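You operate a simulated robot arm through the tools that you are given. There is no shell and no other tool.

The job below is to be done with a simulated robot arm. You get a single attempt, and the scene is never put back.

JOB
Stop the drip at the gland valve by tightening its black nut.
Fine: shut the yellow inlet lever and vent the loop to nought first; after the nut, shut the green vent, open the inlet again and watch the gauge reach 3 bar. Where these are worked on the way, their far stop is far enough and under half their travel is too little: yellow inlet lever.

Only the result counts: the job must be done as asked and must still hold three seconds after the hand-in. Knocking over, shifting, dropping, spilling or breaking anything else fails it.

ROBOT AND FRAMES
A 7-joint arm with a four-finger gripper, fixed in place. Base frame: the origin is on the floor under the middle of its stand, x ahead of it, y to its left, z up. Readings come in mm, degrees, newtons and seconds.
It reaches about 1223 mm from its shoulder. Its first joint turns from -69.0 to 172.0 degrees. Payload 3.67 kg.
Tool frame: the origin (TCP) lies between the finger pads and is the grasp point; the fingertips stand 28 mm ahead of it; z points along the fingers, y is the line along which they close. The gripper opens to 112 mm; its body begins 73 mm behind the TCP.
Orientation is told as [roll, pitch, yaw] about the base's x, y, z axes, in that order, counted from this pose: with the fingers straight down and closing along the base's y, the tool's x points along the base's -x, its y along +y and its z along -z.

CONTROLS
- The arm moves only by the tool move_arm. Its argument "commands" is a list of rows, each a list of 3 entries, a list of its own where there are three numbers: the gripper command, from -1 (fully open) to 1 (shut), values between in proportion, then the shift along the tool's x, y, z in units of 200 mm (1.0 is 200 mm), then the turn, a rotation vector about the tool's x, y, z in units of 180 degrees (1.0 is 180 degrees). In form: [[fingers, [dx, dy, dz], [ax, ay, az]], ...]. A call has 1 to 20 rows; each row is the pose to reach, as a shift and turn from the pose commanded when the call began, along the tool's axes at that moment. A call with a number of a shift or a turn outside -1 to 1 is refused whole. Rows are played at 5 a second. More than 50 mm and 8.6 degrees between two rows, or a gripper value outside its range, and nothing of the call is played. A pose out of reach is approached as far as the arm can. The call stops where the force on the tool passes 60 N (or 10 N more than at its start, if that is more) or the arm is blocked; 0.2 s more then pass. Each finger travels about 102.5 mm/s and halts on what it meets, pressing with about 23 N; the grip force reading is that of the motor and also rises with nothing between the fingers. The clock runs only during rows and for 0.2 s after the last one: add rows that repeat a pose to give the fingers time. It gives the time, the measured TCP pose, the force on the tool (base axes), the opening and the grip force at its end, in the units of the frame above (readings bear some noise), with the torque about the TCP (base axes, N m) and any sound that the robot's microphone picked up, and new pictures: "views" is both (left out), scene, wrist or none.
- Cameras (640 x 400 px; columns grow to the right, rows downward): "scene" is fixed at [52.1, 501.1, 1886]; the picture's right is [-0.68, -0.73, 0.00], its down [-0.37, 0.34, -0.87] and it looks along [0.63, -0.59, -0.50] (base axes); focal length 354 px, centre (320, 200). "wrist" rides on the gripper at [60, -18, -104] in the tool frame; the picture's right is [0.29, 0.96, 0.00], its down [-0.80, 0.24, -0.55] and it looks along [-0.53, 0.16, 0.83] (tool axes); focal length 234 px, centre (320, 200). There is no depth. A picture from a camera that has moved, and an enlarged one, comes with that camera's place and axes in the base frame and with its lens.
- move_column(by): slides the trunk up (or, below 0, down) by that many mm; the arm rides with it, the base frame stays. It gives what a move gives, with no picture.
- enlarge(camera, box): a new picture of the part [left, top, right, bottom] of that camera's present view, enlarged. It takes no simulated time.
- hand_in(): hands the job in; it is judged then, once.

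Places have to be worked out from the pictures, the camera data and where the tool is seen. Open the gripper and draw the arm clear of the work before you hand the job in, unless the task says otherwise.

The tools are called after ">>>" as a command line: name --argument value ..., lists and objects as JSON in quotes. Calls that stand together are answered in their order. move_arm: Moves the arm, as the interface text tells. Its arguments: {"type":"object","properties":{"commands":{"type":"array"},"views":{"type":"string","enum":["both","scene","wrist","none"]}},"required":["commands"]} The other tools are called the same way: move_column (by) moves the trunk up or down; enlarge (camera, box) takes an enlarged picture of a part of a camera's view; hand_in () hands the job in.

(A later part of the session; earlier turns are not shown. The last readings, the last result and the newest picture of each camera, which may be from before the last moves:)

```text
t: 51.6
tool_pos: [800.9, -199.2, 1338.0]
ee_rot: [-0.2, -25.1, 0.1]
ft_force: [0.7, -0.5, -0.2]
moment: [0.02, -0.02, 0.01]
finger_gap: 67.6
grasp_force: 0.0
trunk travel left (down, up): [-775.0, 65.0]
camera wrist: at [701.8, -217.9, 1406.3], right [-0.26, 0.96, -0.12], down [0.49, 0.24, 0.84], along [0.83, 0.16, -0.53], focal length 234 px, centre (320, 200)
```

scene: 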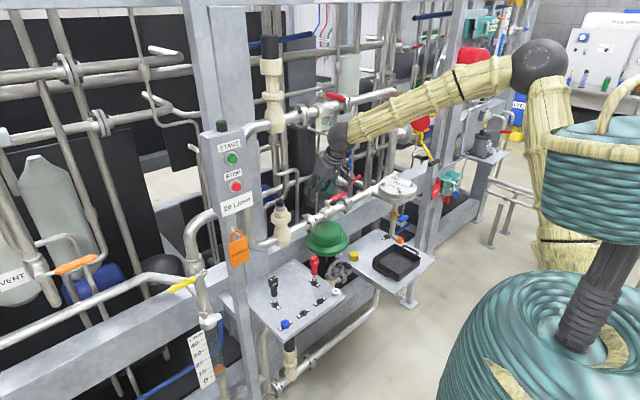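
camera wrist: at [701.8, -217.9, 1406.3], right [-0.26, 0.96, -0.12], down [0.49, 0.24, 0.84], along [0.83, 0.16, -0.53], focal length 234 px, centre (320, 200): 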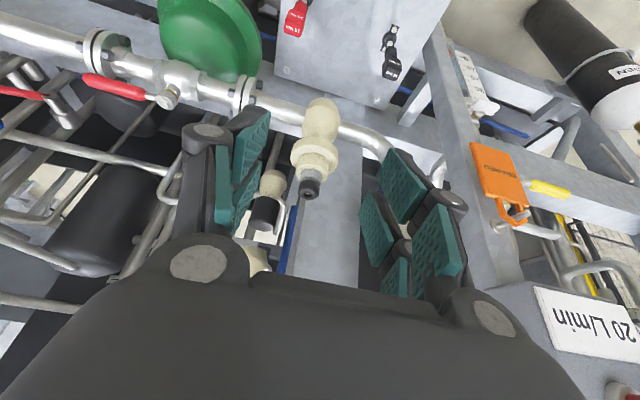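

I see the nut between the fingers; the drops have gone as pressure fell. I zoom on nut and gauge.

>>> enlarge --camera "wrist" --box '[270, 90, 370, 210]'

>>> enlarge --camera "scene" --box '[360, 100, 400, 140]'

>>> enlarge --camera "scene" --box '[265, 190, 305, 220]'

```text
3.33 times, centred on (320, 150) of wrist
camera zoom: at [701.8, -217.9, 1406.3], right [-0.26, 0.96, -0.12], down [0.49, 0.24, 0.84], along [0.83, 0.16, -0.53], focal length 781 px, centre (320, 367)
```

zoom: 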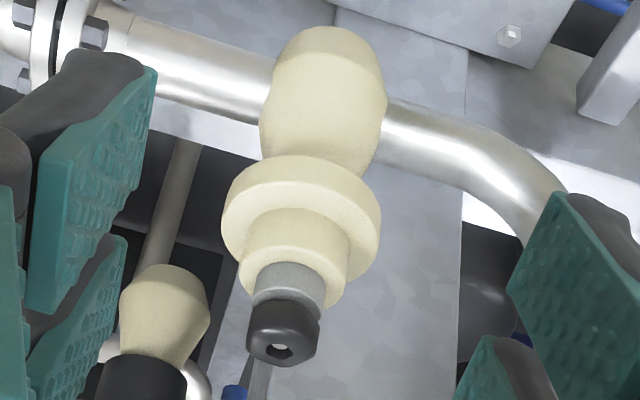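

```text
10.00 times, centred on (380, 120) of scene
camera zoom: at [52.1, 501.1, 1886.0], right [-0.68, -0.73, 0.0], down [-0.37, 0.34, -0.87], along [0.63, -0.59, -0.5], focal length 3542 px, centre (-280, 1000)
```

zoom: 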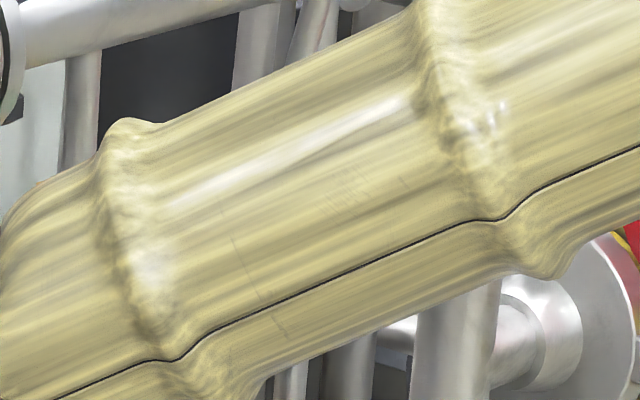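

```text
13.33 times, centred on (285, 205) of scene
camera zoom: at [52.1, 501.1, 1886.0], right [-0.68, -0.73, 0.0], down [-0.37, 0.34, -0.87], along [0.63, -0.59, -0.5], focal length 4722 px, centre (787, 133)
```

zoom: 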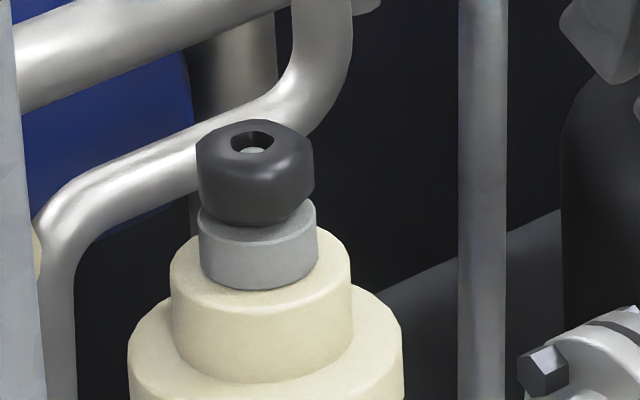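

Nut centre works out to (1001,−180,1201). I zoom more to read the hexagon's orientation.

>>> enlarge --camera "wrist" --box '[295, 170, 325, 205]'

>>> enlarge --camera "scene" --box '[272, 196, 290, 210]'

```text
11.43 times, centred on (310, 188) of wrist
camera zoom: at [701.8, -217.9, 1406.3], right [-0.26, 0.96, -0.12], down [0.49, 0.24, 0.84], along [0.83, 0.16, -0.53], focal length 2676 px, centre (434, 343)
```

zoom: 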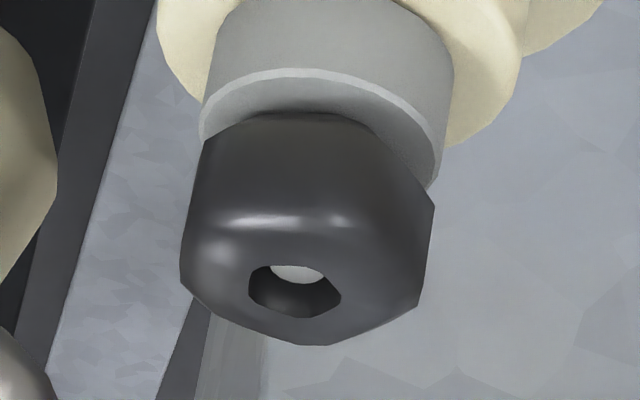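

```text
16.00 times, centred on (281, 203) of scene
camera zoom: at [52.1, 501.1, 1886.0], right [-0.68, -0.73, 0.0], down [-0.37, 0.34, -0.87], along [0.63, -0.59, -0.5], focal length 5667 px, centre (944, 152)
```

zoom: 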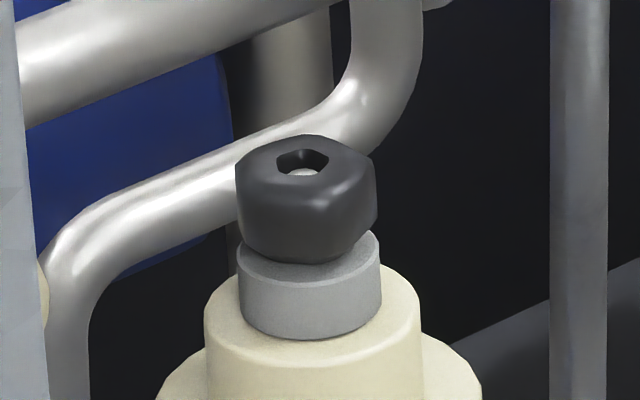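

The hexagon's edges are rounded and hard to read from here. I bring the camera closer (TCP to about (900,−180,1260)), still clear of the nut.

>>> move_arm --commands '[[-0.2, [-0.071, 0.024, 0.14], [0, 0, 0]], [-0.2, [-0.142, 0.048, 0.28], [0, 0, 0]], [-0.2, [-0.213, 0.071, 0.42], [0, 0, 0]], [-0.2, [-0.284, 0.095, 0.5625], [0, 0, 0]], [-0.2, [-0.284, 0.095, 0.5625], [0, 0, 0]], [-0.2, [-0.284, 0.095, 0.5625], [0, 0, 0]]]' --views "both"

>>> enlarge --camera "wrist" --box '[270, 150, 370, 230]'

>>> enlarge --camera "scene" --box '[360, 100, 400, 140]'

```text
t: 53.0
tool_pos: [900.9, -179.3, 1260.4]
ee_rot: [0.0, -25.1, 0.2]
ft_force: [0.4, 0.0, 0.0]
moment: [-0.02, 0.02, -0.02]
finger_gap: 67.3
grasp_force: 0.1
trunk travel left (down, up): [-775.0, 65.0]
camera wrist: at [802.0, -197.6, 1328.3], right [-0.26, 0.96, -0.12], down [0.49, 0.24, 0.84], along [0.83, 0.16, -0.53], focal length 234 px, centre (320, 200)
```

scene: 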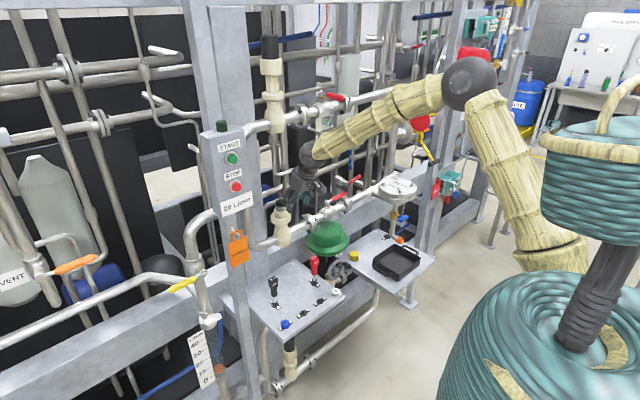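
wrist: 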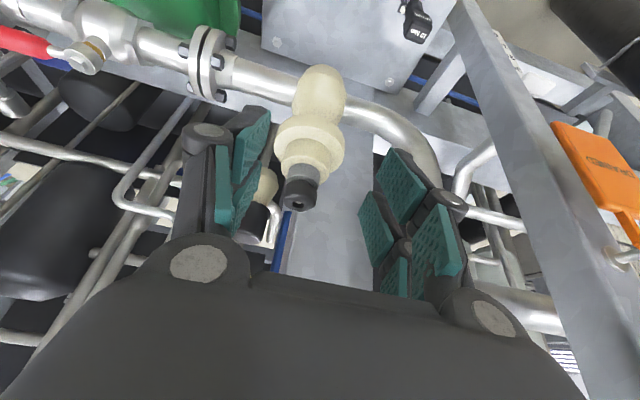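

```text
5.00 times, centred on (320, 190) of wrist
camera zoom: at [802.0, -197.6, 1328.3], right [-0.26, 0.96, -0.12], down [0.49, 0.24, 0.84], along [0.83, 0.16, -0.53], focal length 1171 px, centre (320, 250)
```

zoom: 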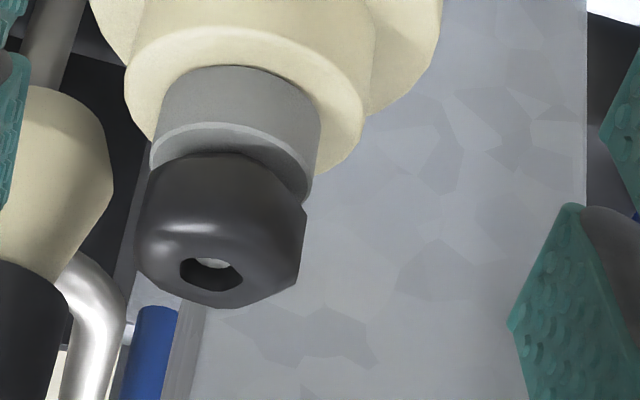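

```text
10.00 times, centred on (380, 120) of scene
camera zoom: at [52.1, 501.1, 1886.0], right [-0.68, -0.73, 0.0], down [-0.37, 0.34, -0.87], along [0.63, -0.59, -0.5], focal length 3542 px, centre (-280, 1000)
```

zoom: 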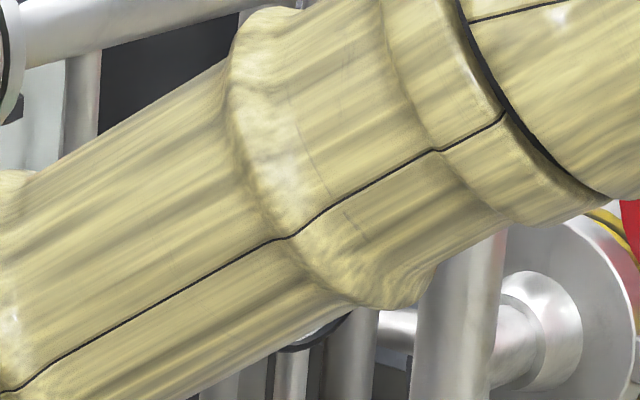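

The gauge is hidden by the forearm and the hex is still ambiguous. I raise the hand and level it to fingers-down so the camera looks more steeply at the nut, which also should free the view to the gauge.

>>> move_arm --commands '[[-0.2, [-0.026, -0.039, -0.128], [0, 0.0278, 0]], [-0.2, [-0.051, -0.078, -0.256], [0, 0.0556, 0]], [-0.2, [-0.077, -0.117, -0.384], [0, 0.0834, 0]], [-0.2, [-0.102, -0.156, -0.512], [0, 0.1112, 0]], [-0.2, [-0.128, -0.195, -0.64], [0, 0.139, 0]], [-0.2, [-0.128, -0.195, -0.64], [0, 0.139, 0]], [-0.2, [-0.128, -0.195, -0.64], [0, 0.139, 0]]]' --views "both"

>>> enlarge --camera "scene" --box '[360, 100, 400, 140]'

```text
t: 54.6
tool_pos: [866.8, -218.1, 1387.1]
ee_rot: [0.0, -0.1, 0.2]
ft_force: [-0.6, 0.0, 0.5]
moment: [0.02, 0.02, -0.01]
finger_gap: 67.3
grasp_force: 0.0
trunk travel left (down, up): [-775.0, 65.0]
camera wrist: at [806.8, -236.5, 1490.1], right [-0.29, 0.96, 0.0], down [0.8, 0.24, 0.55], along [0.53, 0.16, -0.83], focal length 234 px, centre (320, 200)
```

scene: 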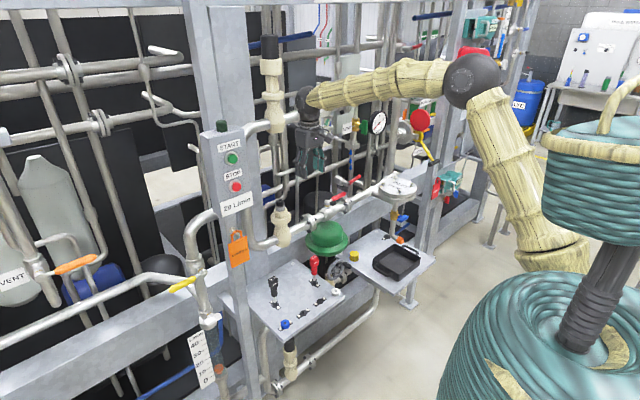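
wrist: 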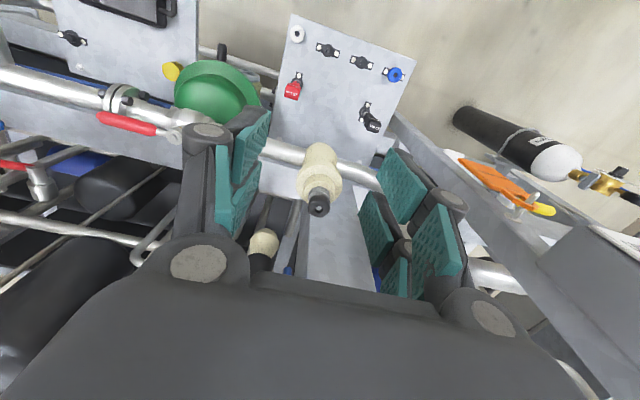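

```text
10.00 times, centred on (380, 120) of scene
camera zoom: at [52.1, 501.1, 1886.0], right [-0.68, -0.73, 0.0], down [-0.37, 0.34, -0.87], along [0.63, -0.59, -0.5], focal length 3542 px, centre (-280, 1000)
```

zoom: 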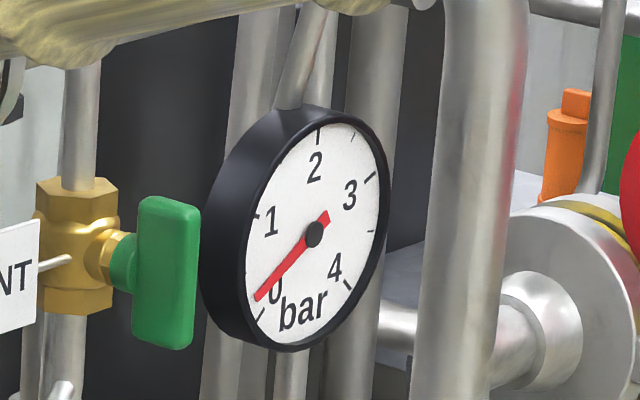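

The gauge is at about 0.2 bar, nearly nought, and visible here. I zoom on the nut meanwhile.

>>> enlarge --camera "wrist" --box '[300, 180, 340, 225]'

>>> enlarge --camera "wrist" --box '[310, 192, 328, 212]'

```text
8.89 times, centred on (320, 202) of wrist
camera zoom: at [806.8, -236.5, 1490.1], right [-0.29, 0.96, 0.0], down [0.8, 0.24, 0.55], along [0.53, 0.16, -0.83], focal length 2082 px, centre (320, 178)
```

zoom: 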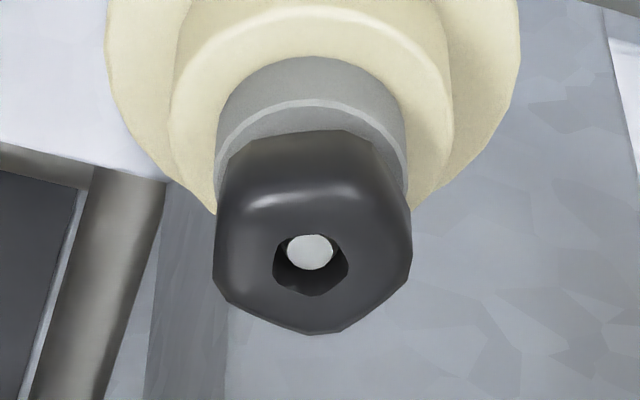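

```text
16.00 times, centred on (319, 202) of wrist
camera zoom: at [806.8, -236.5, 1490.1], right [-0.29, 0.96, 0.0], down [0.8, 0.24, 0.55], along [0.53, 0.16, -0.83], focal length 3747 px, centre (336, 168)
```

zoom: 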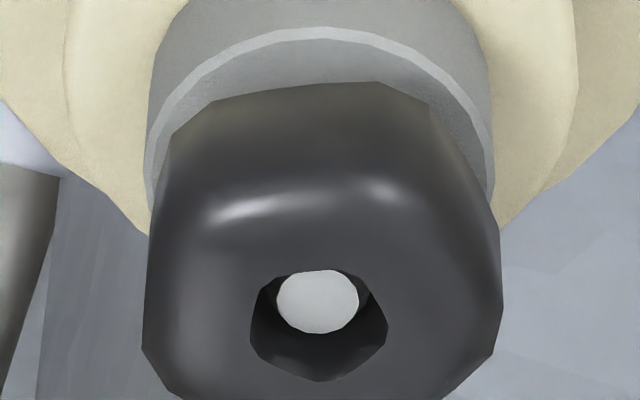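

The nut looks five-sided (near flat, far vertex), with a vertex close to +y and a flat facing −y, so closing along y suits it. I look at the finger pads' layout to know where they will touch.

>>> enlarge --camera "wrist" --box '[170, 90, 490, 310]'

>>> enlarge --camera "scene" --box '[270, 70, 350, 190]'

```text
1.82 times, centred on (330, 200) of wrist
camera zoom: at [806.8, -236.5, 1490.1], right [-0.29, 0.96, 0.0], down [0.8, 0.24, 0.55], along [0.53, 0.16, -0.83], focal length 426 px, centre (302, 200)
```

zoom: 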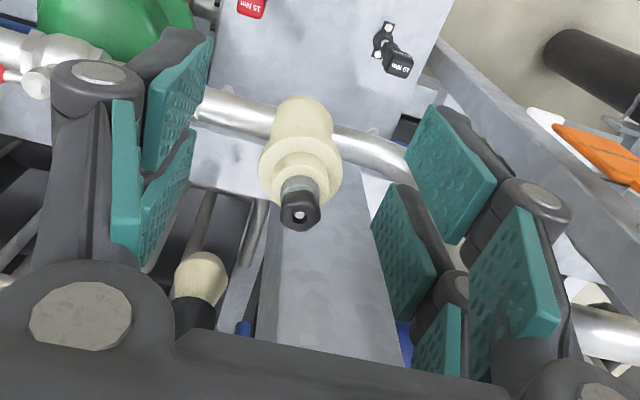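

```text
3.33 times, centred on (310, 130) of scene
camera zoom: at [52.1, 501.1, 1886.0], right [-0.68, -0.73, 0.0], down [-0.37, 0.34, -0.87], along [0.63, -0.59, -0.5], focal length 1181 px, centre (353, 433)
```

zoom: 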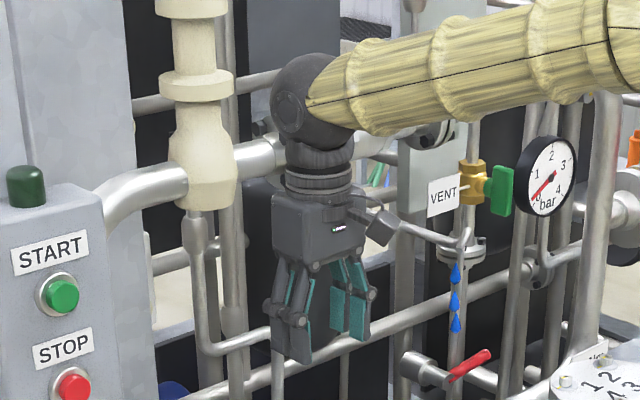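

Pads leave a small gap in the middle, where the nut's vertex can nest. I now hold here for 4 s to let the loop reach nought before touching the nut.

>>> move_arm --commands '[[-0.2, [0, 0, 0], [0, 0, 0]], [-0.2, [0, 0, 0], [0, 0, 0]], [-0.2, [0, 0, 0], [0, 0, 0]], [-0.2, [0, 0, 0], [0, 0, 0]], [-0.2, [0, 0, 0], [0, 0, 0]], [-0.2, [0, 0, 0], [0, 0, 0]], [-0.2, [0, 0, 0], [0, 0, 0]], [-0.2, [0, 0, 0], [0, 0, 0]], [-0.2, [0, 0, 0], [0, 0, 0]], [-0.2, [0, 0, 0], [0, 0, 0]], [-0.2, [0, 0, 0], [0, 0, 0]], [-0.2, [0, 0, 0], [0, 0, 0]], [-0.2, [0, 0, 0], [0, 0, 0]], [-0.2, [0, 0, 0], [0, 0, 0]], [-0.2, [0, 0, 0], [0, 0, 0]], [-0.2, [0, 0, 0], [0, 0, 0]], [-0.2, [0, 0, 0], [0, 0, 0]], [-0.2, [0, 0, 0], [0, 0, 0]], [-0.2, [0, 0, 0], [0, 0, 0]], [-0.2, [0, 0, 0], [0, 0, 0]]]' --views "none"

>>> enlarge --camera "scene" --box '[350, 100, 400, 160]'

```text
t: 58.8
tool_pos: [867.4, -217.8, 1386.8]
ee_rot: [-0.1, -0.1, 0.2]
ft_force: [-0.4, 0.0, 0.4]
moment: [0.0, 0.0, -0.01]
finger_gap: 67.4
grasp_force: 0.0
trunk travel left (down, up): [-775.0, 65.0]
```

```text
6.67 times, centred on (375, 130) of scene
camera zoom: at [52.1, 501.1, 1886.0], right [-0.68, -0.73, 0.0], down [-0.37, 0.34, -0.87], along [0.63, -0.59, -0.5], focal length 2361 px, centre (-47, 667)
```

zoom: 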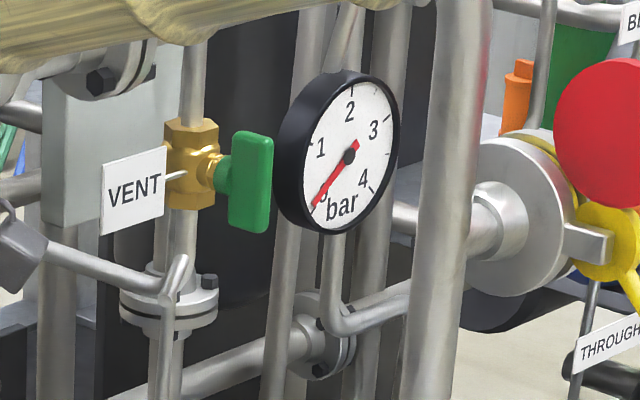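

The gauge is at nought. The nut axis is at (1001,−179.5), centre z≈1201. I turn the hand to yaw +40° with 25° tilt (flat/vertex alignment) and move to a stand-off above the nut.

>>> move_arm --commands '[[-0.2, [-0.072, -0.001, 0.045], [-0.0081, -0.0222, -0.0364]], [-0.2, [-0.144, -0.002, 0.09], [-0.0162, -0.0444, -0.0729]], [-0.2, [-0.217, -0.003, 0.136], [-0.0243, -0.0666, -0.1093]], [-0.2, [-0.289, -0.004, 0.181], [-0.0323, -0.0888, -0.1457]], [-0.2, [-0.361, -0.005, 0.227], [-0.0404, -0.111, -0.1822]], [-0.2, [-0.433, -0.006, 0.272], [-0.0485, -0.1332, -0.2186]], [-0.2, [-0.433, -0.006, 0.272], [-0.0485, -0.1332, -0.2186]], [-0.2, [-0.433, -0.006, 0.272], [-0.0485, -0.1332, -0.2186]]]' --views "both"

>>> enlarge --camera "wrist" --box '[250, 100, 410, 260]'

```text
t: 60.6
tool_pos: [956.0, -219.7, 1334.0]
ee_rot: [-0.2, -25.2, 40.3]
ft_force: [0.2, -0.9, 0.3]
moment: [0.0, -0.01, 0.0]
finger_gap: 67.1
grasp_force: 0.0
trunk travel left (down, up): [-775.0, 65.0]
camera wrist: at [892.0, -297.1, 1401.5], right [-0.82, 0.56, -0.12], down [0.22, 0.5, 0.84], along [0.53, 0.66, -0.53], focal length 234 px, centre (320, 200)
```

scene: 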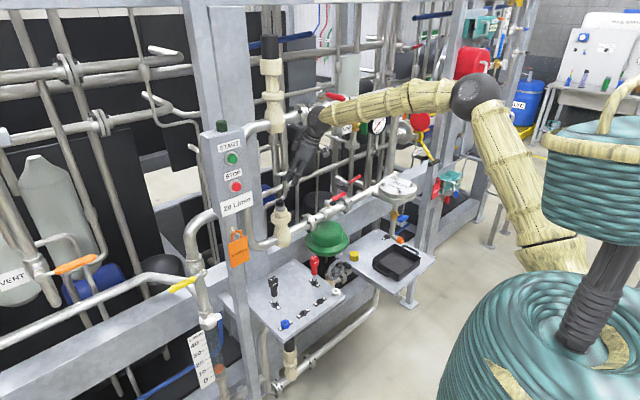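
wrist: 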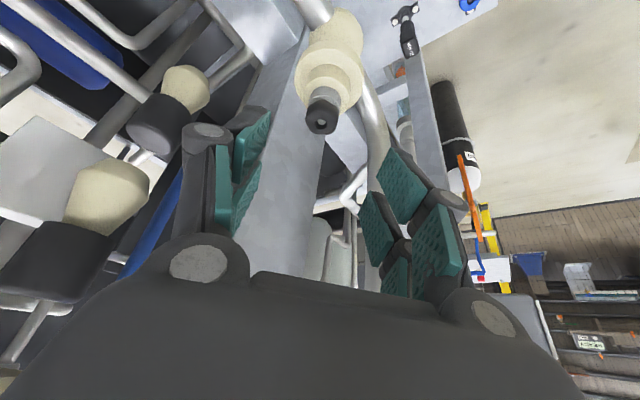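

```text
2.50 times, centred on (330, 180) of wrist
camera zoom: at [892.0, -297.1, 1401.5], right [-0.82, 0.56, -0.12], down [0.22, 0.5, 0.84], along [0.53, 0.66, -0.53], focal length 585 px, centre (295, 250)
```

zoom: 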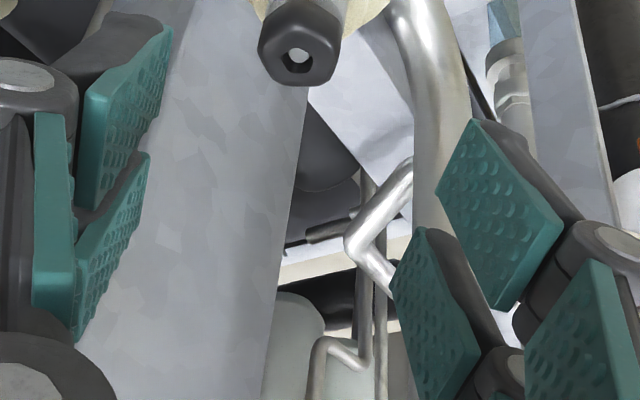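

I zoom on the nut to check the flat/vertex alignment with the closing direction.

>>> enlarge --camera "wrist" --box '[303, 95, 343, 140]'

```text
8.89 times, centred on (323, 118) of wrist
camera zoom: at [892.0, -297.1, 1401.5], right [-0.82, 0.56, -0.12], down [0.22, 0.5, 0.84], along [0.53, 0.66, -0.53], focal length 2082 px, centre (293, 933)
```

zoom: 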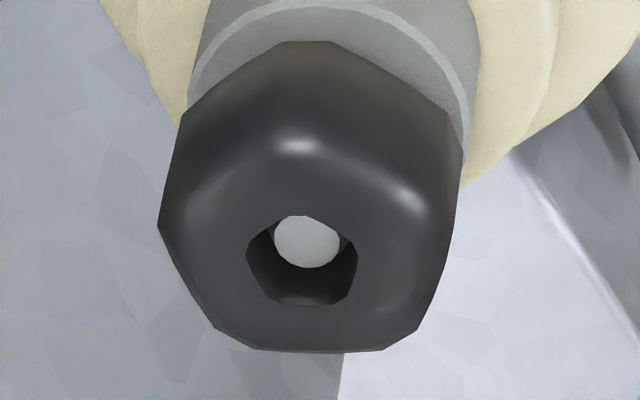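

Alignment is excellent (vertices at azimuth ≈94+72k°, closing line 130°/−50°). I advance along the tool axis, first 95 mm, with a check.

>>> move_arm --commands '[[-0.2, [0.008, 0.0095, 0.12], [0, 0, 0]], [-0.2, [0.008, 0.0095, 0.24], [0, 0, 0]], [-0.2, [0.008, 0.0095, 0.36], [0, 0, 0]], [-0.2, [0.008, 0.0095, 0.475], [0, 0, 0]], [-0.2, [0.008, 0.0095, 0.475], [0, 0, 0]], [-0.2, [0.008, 0.0095, 0.475], [0, 0, 0]]]' --views "both"

>>> enlarge --camera "scene" --box '[240, 110, 360, 230]'

```text
t: 62.0
tool_pos: [984.0, -191.9, 1245.1]
ee_rot: [-0.2, -25.0, 40.3]
ft_force: [0.3, -0.2, 0.6]
moment: [-0.01, -0.02, -0.03]
finger_gap: 67.0
grasp_force: 0.0
trunk travel left (down, up): [-775.0, 65.0]
camera wrist: at [920.3, -269.4, 1312.8], right [-0.82, 0.56, -0.12], down [0.22, 0.5, 0.84], along [0.53, 0.66, -0.53], focal length 234 px, centre (320, 200)
```

scene: 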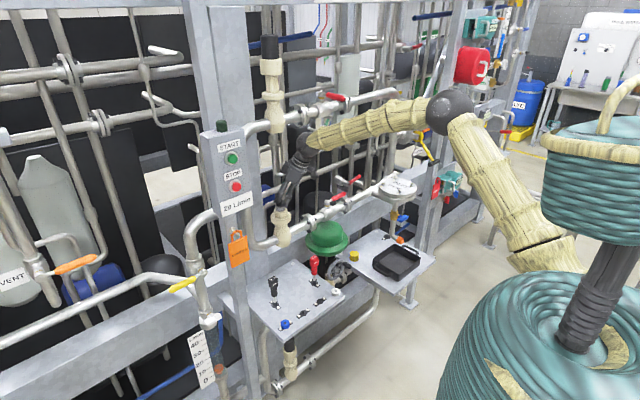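
wrist: 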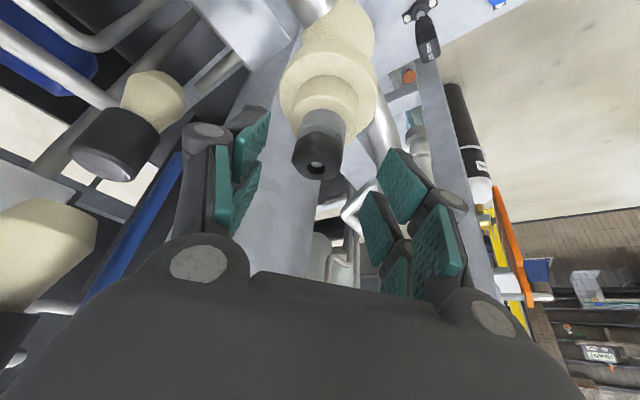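

```text
3.33 times, centred on (300, 170) of scene
camera zoom: at [52.1, 501.1, 1886.0], right [-0.68, -0.73, 0.0], down [-0.37, 0.34, -0.87], along [0.63, -0.59, -0.5], focal length 1181 px, centre (387, 300)
```

zoom: 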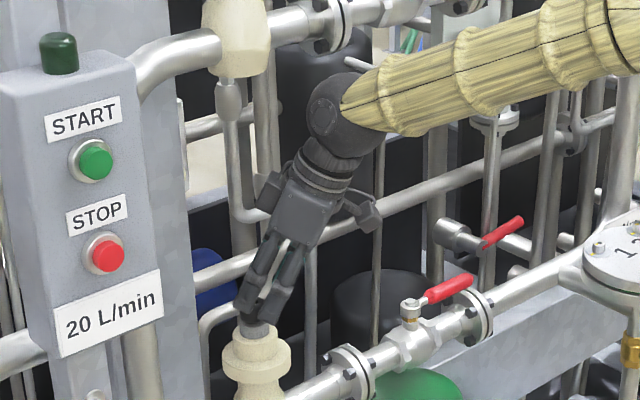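

Clearances are good. I advance the last 34 mm so that the nut sits between the pad tips.

>>> move_arm --commands '[[-0.2, [0, -0.005, 0.06], [0, 0, 0]], [-0.2, [0, -0.005, 0.12], [0, 0, 0]], [-0.2, [0, -0.005, 0.169], [0, 0, 0]], [-0.2, [0, -0.005, 0.169], [0, 0, 0]], [-0.2, [0, -0.005, 0.169], [0, 0, 0]]]' --views "both"

>>> enlarge --camera "scene" --box '[250, 160, 320, 240]'

>>> enlarge --camera "wrist" --box '[220, 80, 460, 300]'

```text
t: 63.2
tool_pos: [996.5, -184.8, 1214.8]
ee_rot: [-0.2, -25.0, 40.2]
ft_force: [0.3, 1.2, -0.3]
moment: [0.03, 0.0, 0.0]
finger_gap: 67.0
grasp_force: 0.1
trunk travel left (down, up): [-775.0, 65.0]
camera wrist: at [931.2, -261.8, 1283.6], right [-0.82, 0.56, -0.12], down [0.22, 0.5, 0.84], along [0.53, 0.66, -0.53], focal length 234 px, centre (320, 200)
```

scene: 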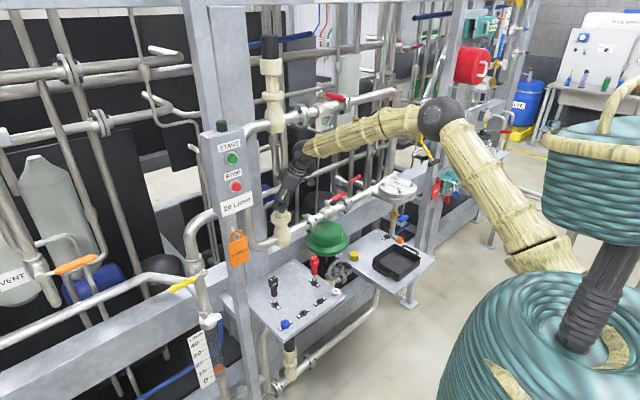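
wrist: 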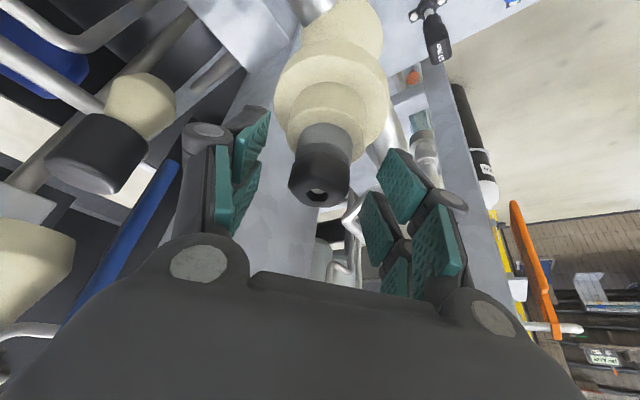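

```text
5.00 times, centred on (285, 200) of scene
camera zoom: at [52.1, 501.1, 1886.0], right [-0.68, -0.73, 0.0], down [-0.37, 0.34, -0.87], along [0.63, -0.59, -0.5], focal length 1771 px, centre (495, 200)
```

zoom: 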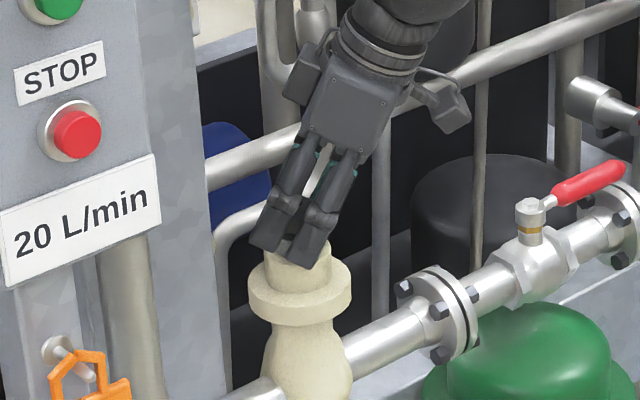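

```text
1.82 times, centred on (340, 190) of wrist
camera zoom: at [931.2, -261.8, 1283.6], right [-0.82, 0.56, -0.12], down [0.22, 0.5, 0.84], along [0.53, 0.66, -0.53], focal length 426 px, centre (284, 218)
```

zoom: 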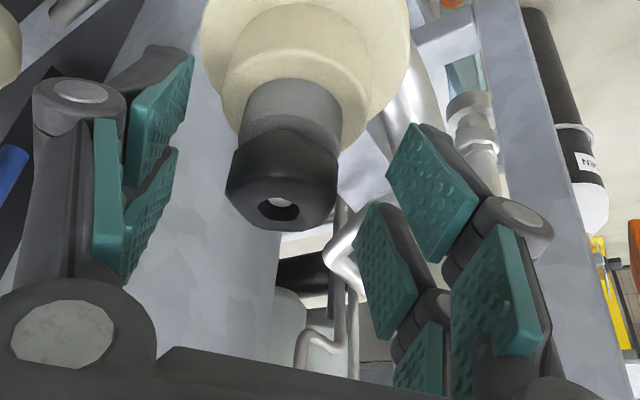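

The nut is centred between the pads. I close on it.

>>> move_arm --commands '[[0.1, [0, 0, 0], [0, 0, 0]], [0.4, [0, 0, 0], [0, 0, 0]], [0.7, [0, 0, 0], [0, 0, 0]], [1, [0, 0, 0], [0, 0, 0]], [1, [0, 0, 0], [0, 0, 0]], [1, [0, 0, 0], [0, 0, 0]]]' --views "wrist"

>>> enlarge --camera "wrist" --box '[220, 80, 460, 300]'

```text
t: 64.6
tool_pos: [995.6, -184.7, 1216.0]
ee_rot: [-0.2, -25.0, 40.3]
ft_force: [0.5, 0.5, 0.2]
moment: [-0.14, -0.08, 0.07]
finger_gap: 31.3
grasp_force: 23.4
trunk travel left (down, up): [-775.0, 65.0]
camera wrist: at [931.2, -261.8, 1283.7], right [-0.82, 0.56, -0.12], down [0.22, 0.5, 0.84], along [0.53, 0.66, -0.53], focal length 234 px, centre (320, 200)
```

wrist: 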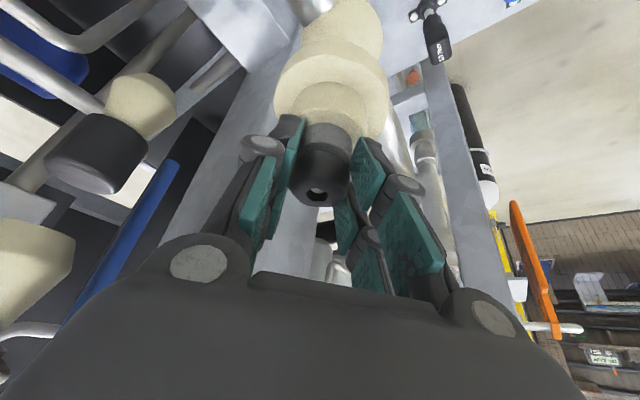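

```text
1.82 times, centred on (340, 190) of wrist
camera zoom: at [931.2, -261.8, 1283.7], right [-0.82, 0.56, -0.12], down [0.22, 0.5, 0.84], along [0.53, 0.66, -0.53], focal length 426 px, centre (284, 218)
```

zoom: 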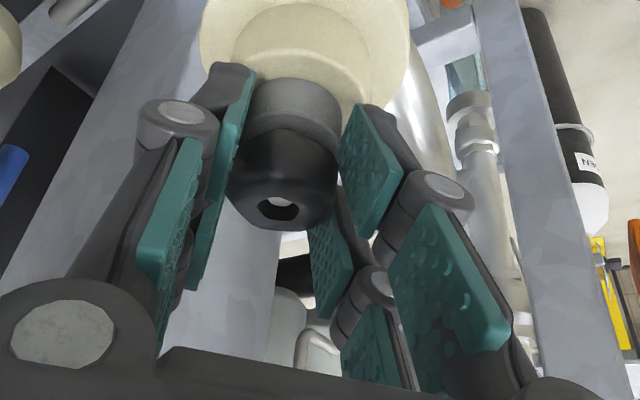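

Gripped at 31.3 mm. I first turn 16° clockwise (seen from above) about the nut's axis, watching moment and gap.

>>> move_arm --commands '[[1, [0, 0, 0], [0, 0, 0]], [1, [-0.0001, 0.0022, 0], [0.0094, 0, 0.0201]], [1, [-0.0003, 0.0045, 0.0001], [0.0188, 0, 0.0403]], [1, [-0.0006, 0.0067, 0.0003], [0.0282, 0, 0.0604]], [1, [-0.0011, 0.0088, 0.0005], [0.0376, 0, 0.0805]], [1, [-0.0011, 0.0088, 0.0005], [0.0376, 0, 0.0805]]]' --views "wrist"

>>> enlarge --camera "wrist" --box '[220, 80, 460, 300]'

```text
t: 66.0
tool_pos: [992.0, -183.9, 1215.0]
ee_rot: [-0.1, -25.0, 24.3]
ft_force: [-16.5, 1.7, -9.4]
moment: [0.06, 0.47, 0.28]
finger_gap: 30.7
grasp_force: 23.0
trunk travel left (down, up): [-775.0, 65.0]
camera wrist: at [909.8, -240.1, 1283.6], right [-0.63, 0.77, -0.12], down [0.35, 0.42, 0.84], along [0.69, 0.49, -0.53], focal length 234 px, centre (320, 200)
```

wrist: 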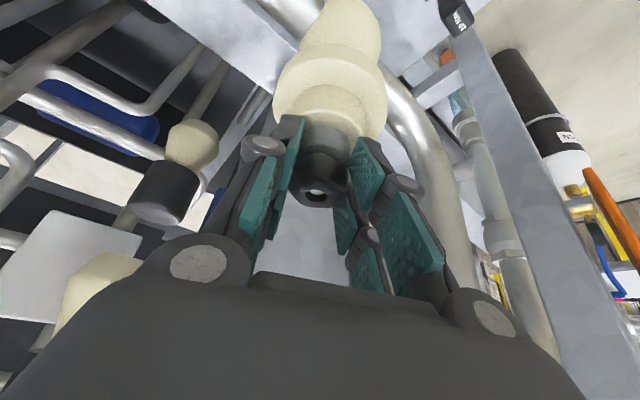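

```text
1.82 times, centred on (340, 190) of wrist
camera zoom: at [909.8, -240.1, 1283.6], right [-0.63, 0.77, -0.12], down [0.35, 0.42, 0.84], along [0.69, 0.49, -0.53], focal length 426 px, centre (284, 218)
```

zoom: 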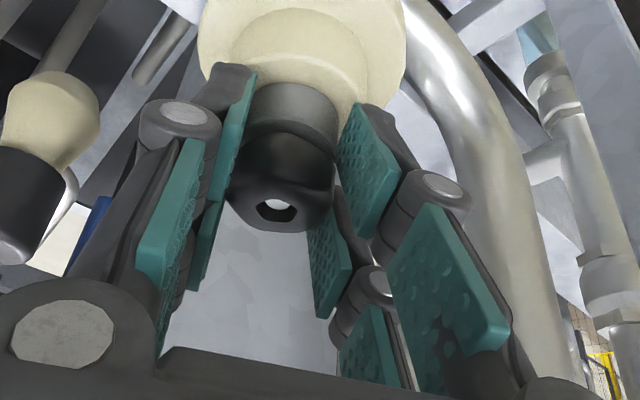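

I zoom on the nut to see whether it turned with the hand.

>>> enlarge --camera "wrist" --box '[290, 150, 350, 215]'

>>> enlarge --camera "scene" --box '[250, 160, 320, 240]'

```text
6.15 times, centred on (320, 182) of wrist
camera zoom: at [909.8, -240.1, 1283.6], right [-0.63, 0.77, -0.12], down [0.35, 0.42, 0.84], along [0.69, 0.49, -0.53], focal length 1441 px, centre (320, 308)
```

zoom: 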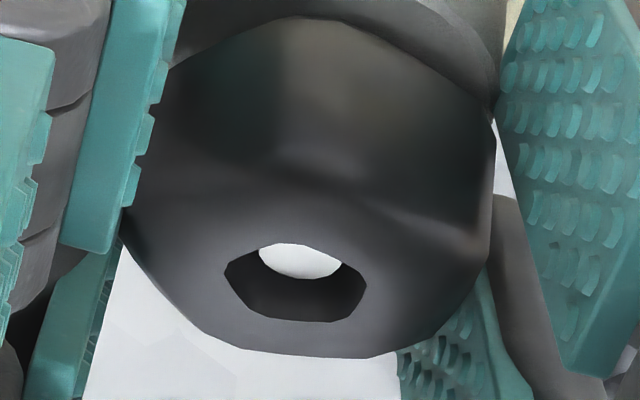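

```text
5.00 times, centred on (285, 200) of scene
camera zoom: at [52.1, 501.1, 1886.0], right [-0.68, -0.73, 0.0], down [-0.37, 0.34, -0.87], along [0.63, -0.59, -0.5], focal length 1771 px, centre (495, 200)
```

zoom: 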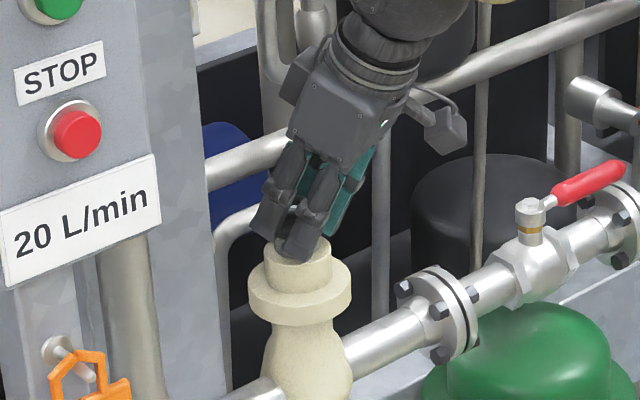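

The nut follows the hand (its far flat stays level in the camera). I continue clockwise another 56° to yaw −32°, easing the pivot by ~2 mm to relieve the side load.

>>> move_arm --commands '[[1, [0.0108, 0.0045, -0.0051], [0.0188, 0, 0.0403]], [1, [0.01, 0.0088, -0.0046], [0.0376, 0, 0.0805]], [1, [0.0086, 0.0129, -0.004], [0.0563, 0, 0.1208]], [1, [0.0067, 0.0168, -0.0031], [0.0751, 0, 0.1611]], [1, [0.0044, 0.0203, -0.0021], [0.0939, 0, 0.2014]], [1, [0.0017, 0.0235, -0.0008], [0.1127, 0, 0.2416]], [1, [-0.0015, 0.0262, 0.0007], [0.1315, 0, 0.2819]], [1, [-0.0015, 0.0262, 0.0007], [0.1315, 0, 0.2819]]]' --views "both"

>>> enlarge --camera "wrist" --box '[290, 150, 350, 215]'

>>> enlarge --camera "scene" --box '[250, 120, 340, 240]'

```text
t: 67.8
tool_pos: [994.7, -177.1, 1218.1]
ee_rot: [0.0, -25.4, -31.9]
ft_force: [5.0, 9.6, 5.0]
moment: [0.14, -0.2, 0.3]
finger_gap: 32.1
grasp_force: 23.3
trunk travel left (down, up): [-775.0, 65.0]
camera wrist: at [900.8, -140.4, 1286.3], right [0.28, 0.95, -0.12], down [0.54, -0.05, 0.84], along [0.79, -0.31, -0.52], focal length 234 px, centre (320, 200)
```

scene: 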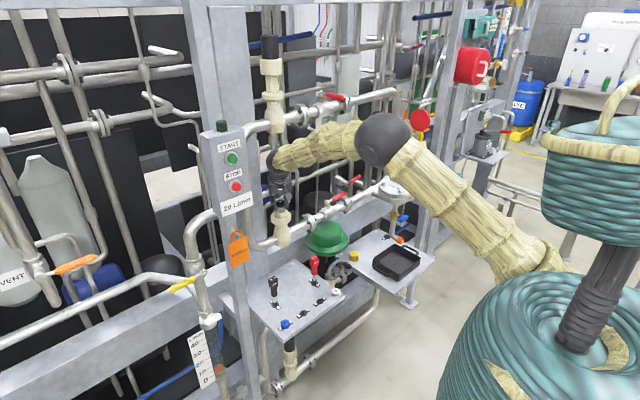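
wrist: 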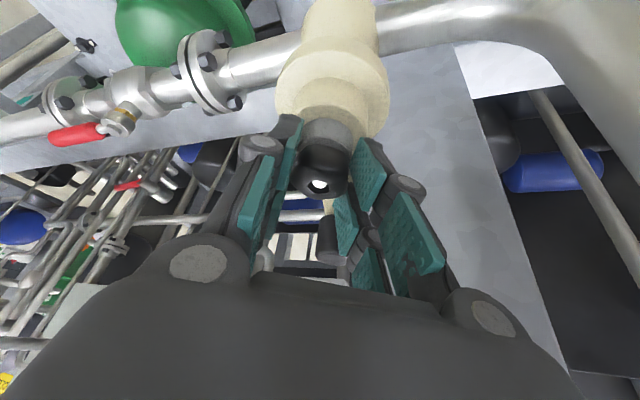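

```text
6.15 times, centred on (320, 182) of wrist
camera zoom: at [900.8, -140.4, 1286.3], right [0.28, 0.95, -0.12], down [0.54, -0.05, 0.84], along [0.79, -0.31, -0.52], focal length 1441 px, centre (320, 308)
```

zoom: 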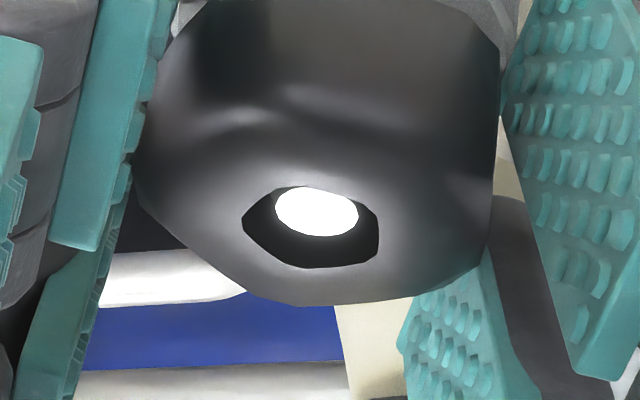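

```text
3.33 times, centred on (295, 180) of scene
camera zoom: at [52.1, 501.1, 1886.0], right [-0.68, -0.73, 0.0], down [-0.37, 0.34, -0.87], along [0.63, -0.59, -0.5], focal length 1181 px, centre (403, 267)
```

zoom: 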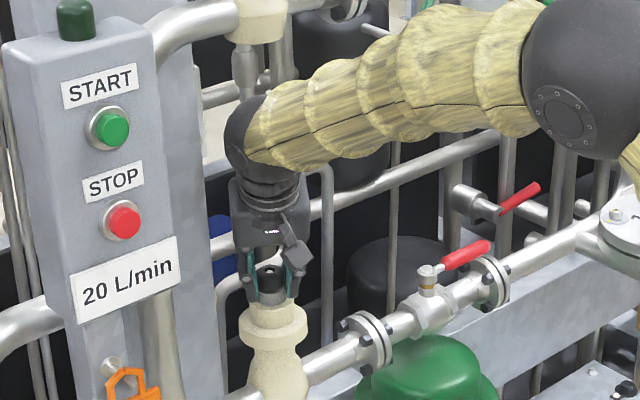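

The nut turned with the hand for most of it but slipped about 15° at the end (I judge ≈56° turned). I open and read the pose, then look at the nut.

>>> move_arm --commands '[[0.5, [0, 0, 0], [0, 0, 0]], [0, [0, 0, 0], [0, 0, 0]], [0, [0, 0, 0], [0, 0, 0]], [0, [0, 0, 0], [0, 0, 0]]]' --views "wrist"

>>> enlarge --camera "wrist" --box '[290, 150, 350, 215]'

```text
t: 68.8
tool_pos: [993.5, -179.0, 1215.9]
ee_rot: [0.0, -25.2, -31.9]
ft_force: [-0.2, -0.1, 0.0]
moment: [0.0, -0.01, 0.01]
finger_gap: 56.0
grasp_force: 0.0
trunk travel left (down, up): [-775.0, 65.0]
camera wrist: at [899.8, -143.1, 1284.3], right [0.28, 0.95, -0.12], down [0.54, -0.05, 0.84], along [0.79, -0.3, -0.53], focal length 234 px, centre (320, 200)
```

wrist: 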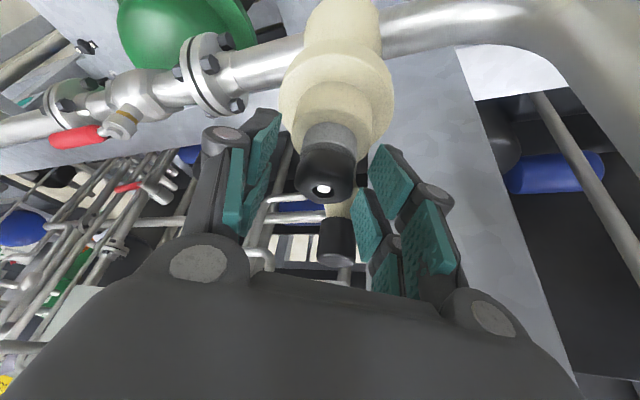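

```text
6.15 times, centred on (320, 182) of wrist
camera zoom: at [899.8, -143.1, 1284.3], right [0.28, 0.95, -0.12], down [0.54, -0.05, 0.84], along [0.79, -0.3, -0.53], focal length 1441 px, centre (320, 308)
```

zoom: 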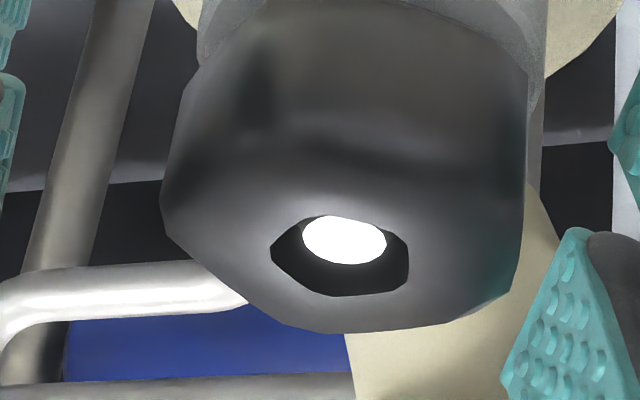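

Free pose and view agree on a nut axis at about (1000,−180.4), nut turned ≈57°. With open fingers I swing back to yaw +55°, the next aligned grip.

>>> move_arm --commands '[[0, [-0.0001, 0.0068, 0], [-0.0188, 0, -0.0403]], [0, [-0.0009, 0.0025, 0.0004], [-0.0376, 0, -0.0805]], [0, [-0.0023, -0.0016, 0.0011], [-0.0563, 0, -0.1208]], [0, [-0.0042, -0.0055, 0.0019], [-0.0751, 0, -0.1611]], [0, [-0.0065, -0.0091, 0.003], [-0.0939, 0, -0.2014]], [0, [-0.0092, -0.0122, 0.0043], [-0.1127, 0, -0.2416]], [0, [-0.0124, -0.0149, 0.0058], [-0.1315, 0, -0.2819]], [0, [-0.0159, -0.0171, 0.0074], [-0.1502, 0, -0.3222]], [0, [-0.0195, -0.0188, 0.0091], [-0.169, 0, -0.3624]], [0, [-0.0234, -0.0198, 0.0109], [-0.1878, 0, -0.4027]], [0, [-0.0269, -0.0203, 0.0125], [-0.2043, 0, -0.4379]], [0, [-0.0269, -0.0203, 0.0125], [-0.2043, 0, -0.4379]], [0, [-0.0269, -0.0203, 0.0125], [-0.2043, 0, -0.4379]]]' --views "both"

>>> enlarge --camera "wrist" --box '[290, 150, 350, 215]'

>>> enlarge --camera "scene" --box '[250, 120, 340, 240]'

```text
t: 71.6
tool_pos: [996.7, -185.4, 1215.1]
ee_rot: [-0.2, -25.0, 55.3]
ft_force: [-0.4, 0.6, -0.2]
moment: [-0.02, 0.0, 0.02]
finger_gap: 55.8
grasp_force: 0.0
trunk travel left (down, up): [-775.0, 65.0]
camera wrist: at [954.1, -276.4, 1284.3], right [-0.94, 0.33, -0.12], down [0.08, 0.54, 0.84], along [0.34, 0.77, -0.53], focal length 234 px, centre (320, 200)
```

scene: 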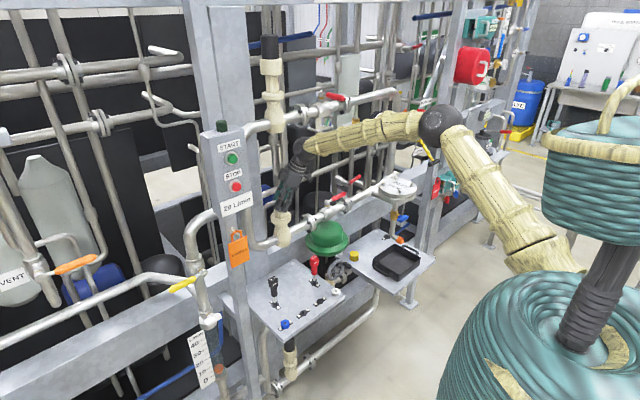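
wrist: 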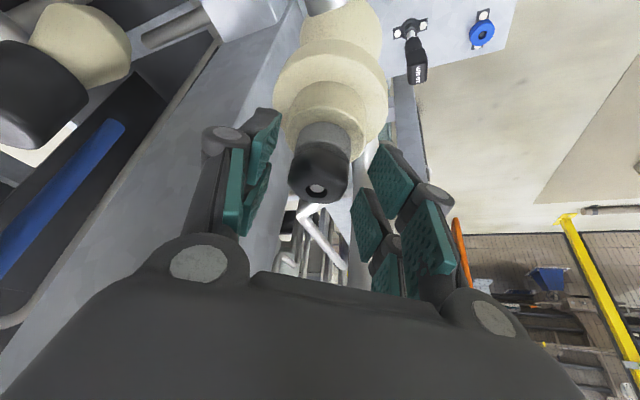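

```text
6.15 times, centred on (320, 182) of wrist
camera zoom: at [954.1, -276.4, 1284.3], right [-0.94, 0.33, -0.12], down [0.08, 0.54, 0.84], along [0.34, 0.77, -0.53], focal length 1441 px, centre (320, 308)
```

zoom: 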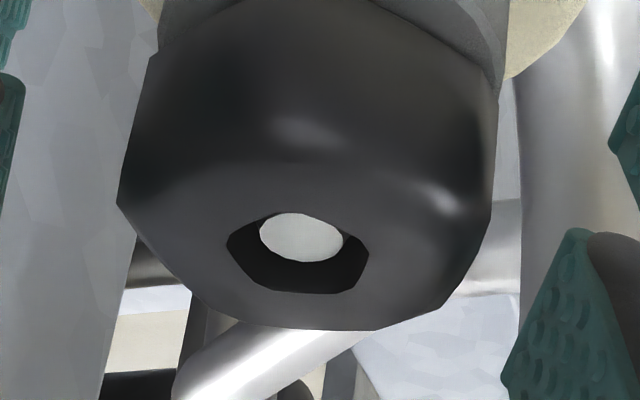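

```text
3.33 times, centred on (295, 180) of scene
camera zoom: at [52.1, 501.1, 1886.0], right [-0.68, -0.73, 0.0], down [-0.37, 0.34, -0.87], along [0.63, -0.59, -0.5], focal length 1181 px, centre (403, 267)
```

zoom: 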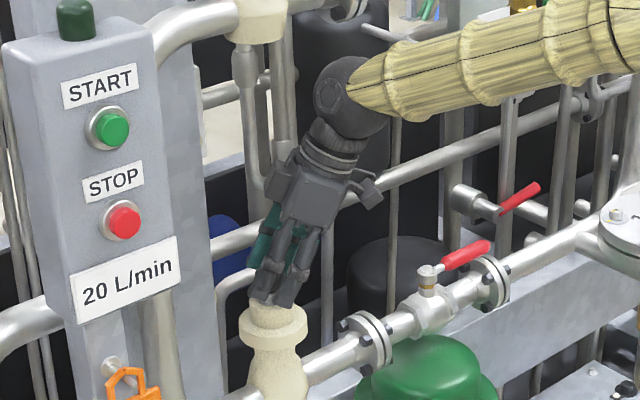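

Aligned again (far flat level). I nudge 1.5 mm to centre, close, and turn 24° clockwise to see whether the nut still follows.

>>> move_arm --commands '[[0.1, [0, -0.0075, 0], [0, 0, 0]], [0.5, [0, -0.0075, 0], [0, 0, 0]], [0.8, [0, -0.0075, 0], [0, 0, 0]], [1, [0, -0.0075, 0], [0, 0, 0]], [1, [0, -0.0075, 0], [0, 0, 0]], [1, [0, -0.0075, 0], [0, 0, 0]]]' --views "none"

>>> enlarge --camera "wrist" --box '[270, 120, 370, 230]'

```text
t: 73.0
tool_pos: [996.0, -185.2, 1215.9]
ee_rot: [-0.2, -24.8, 55.3]
ft_force: [-8.4, 4.1, -4.9]
moment: [0.12, 0.32, 0.02]
finger_gap: 30.7
grasp_force: 22.7
trunk travel left (down, up): [-775.0, 65.0]
```

```text
3.64 times, centred on (320, 175) of wrist
camera zoom: at [954.7, -276.1, 1284.2], right [-0.94, 0.33, -0.12], down [0.08, 0.54, 0.84], along [0.34, 0.77, -0.53], focal length 852 px, centre (320, 291)
```

zoom: 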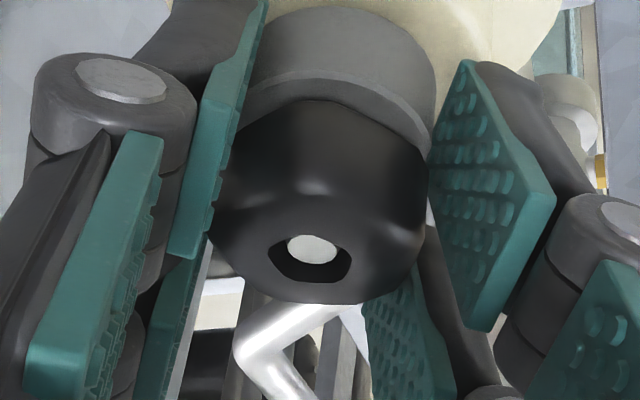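

Gripped at 30.7 mm with a small side load, so I undo the nudge and turn 24° clockwise about (999.7,−180.2).

>>> move_arm --commands '[[1, [0.0012, 0.01, -0.0005], [0, 0, 0]], [1, [0.0009, 0.0144, -0.0004], [0.0188, 0, 0.0403]], [1, [0.0001, 0.0187, 0], [0.0376, 0, 0.0805]], [1, [-0.0013, 0.0228, 0.0006], [0.0563, 0, 0.1208]], [1, [-0.0013, 0.0228, 0.0006], [0.0563, 0, 0.1208]]]' --views "none"

>>> enlarge --camera "wrist" --box '[270, 120, 370, 230]'

```text
t: 74.2
tool_pos: [993.5, -183.7, 1215.9]
ee_rot: [-0.1, -25.1, 31.1]
ft_force: [3.6, -1.1, -0.2]
moment: [-0.13, -0.18, -0.08]
finger_gap: 31.4
grasp_force: 23.4
trunk travel left (down, up): [-775.0, 65.0]
```

```text
3.64 times, centred on (320, 175) of wrist
camera zoom: at [918.0, -250.3, 1284.6], right [-0.72, 0.69, -0.12], down [0.29, 0.46, 0.84], along [0.63, 0.57, -0.53], focal length 852 px, centre (320, 291)
```

zoom: 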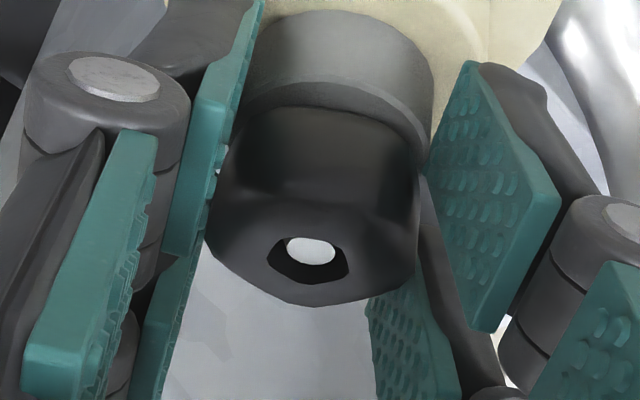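

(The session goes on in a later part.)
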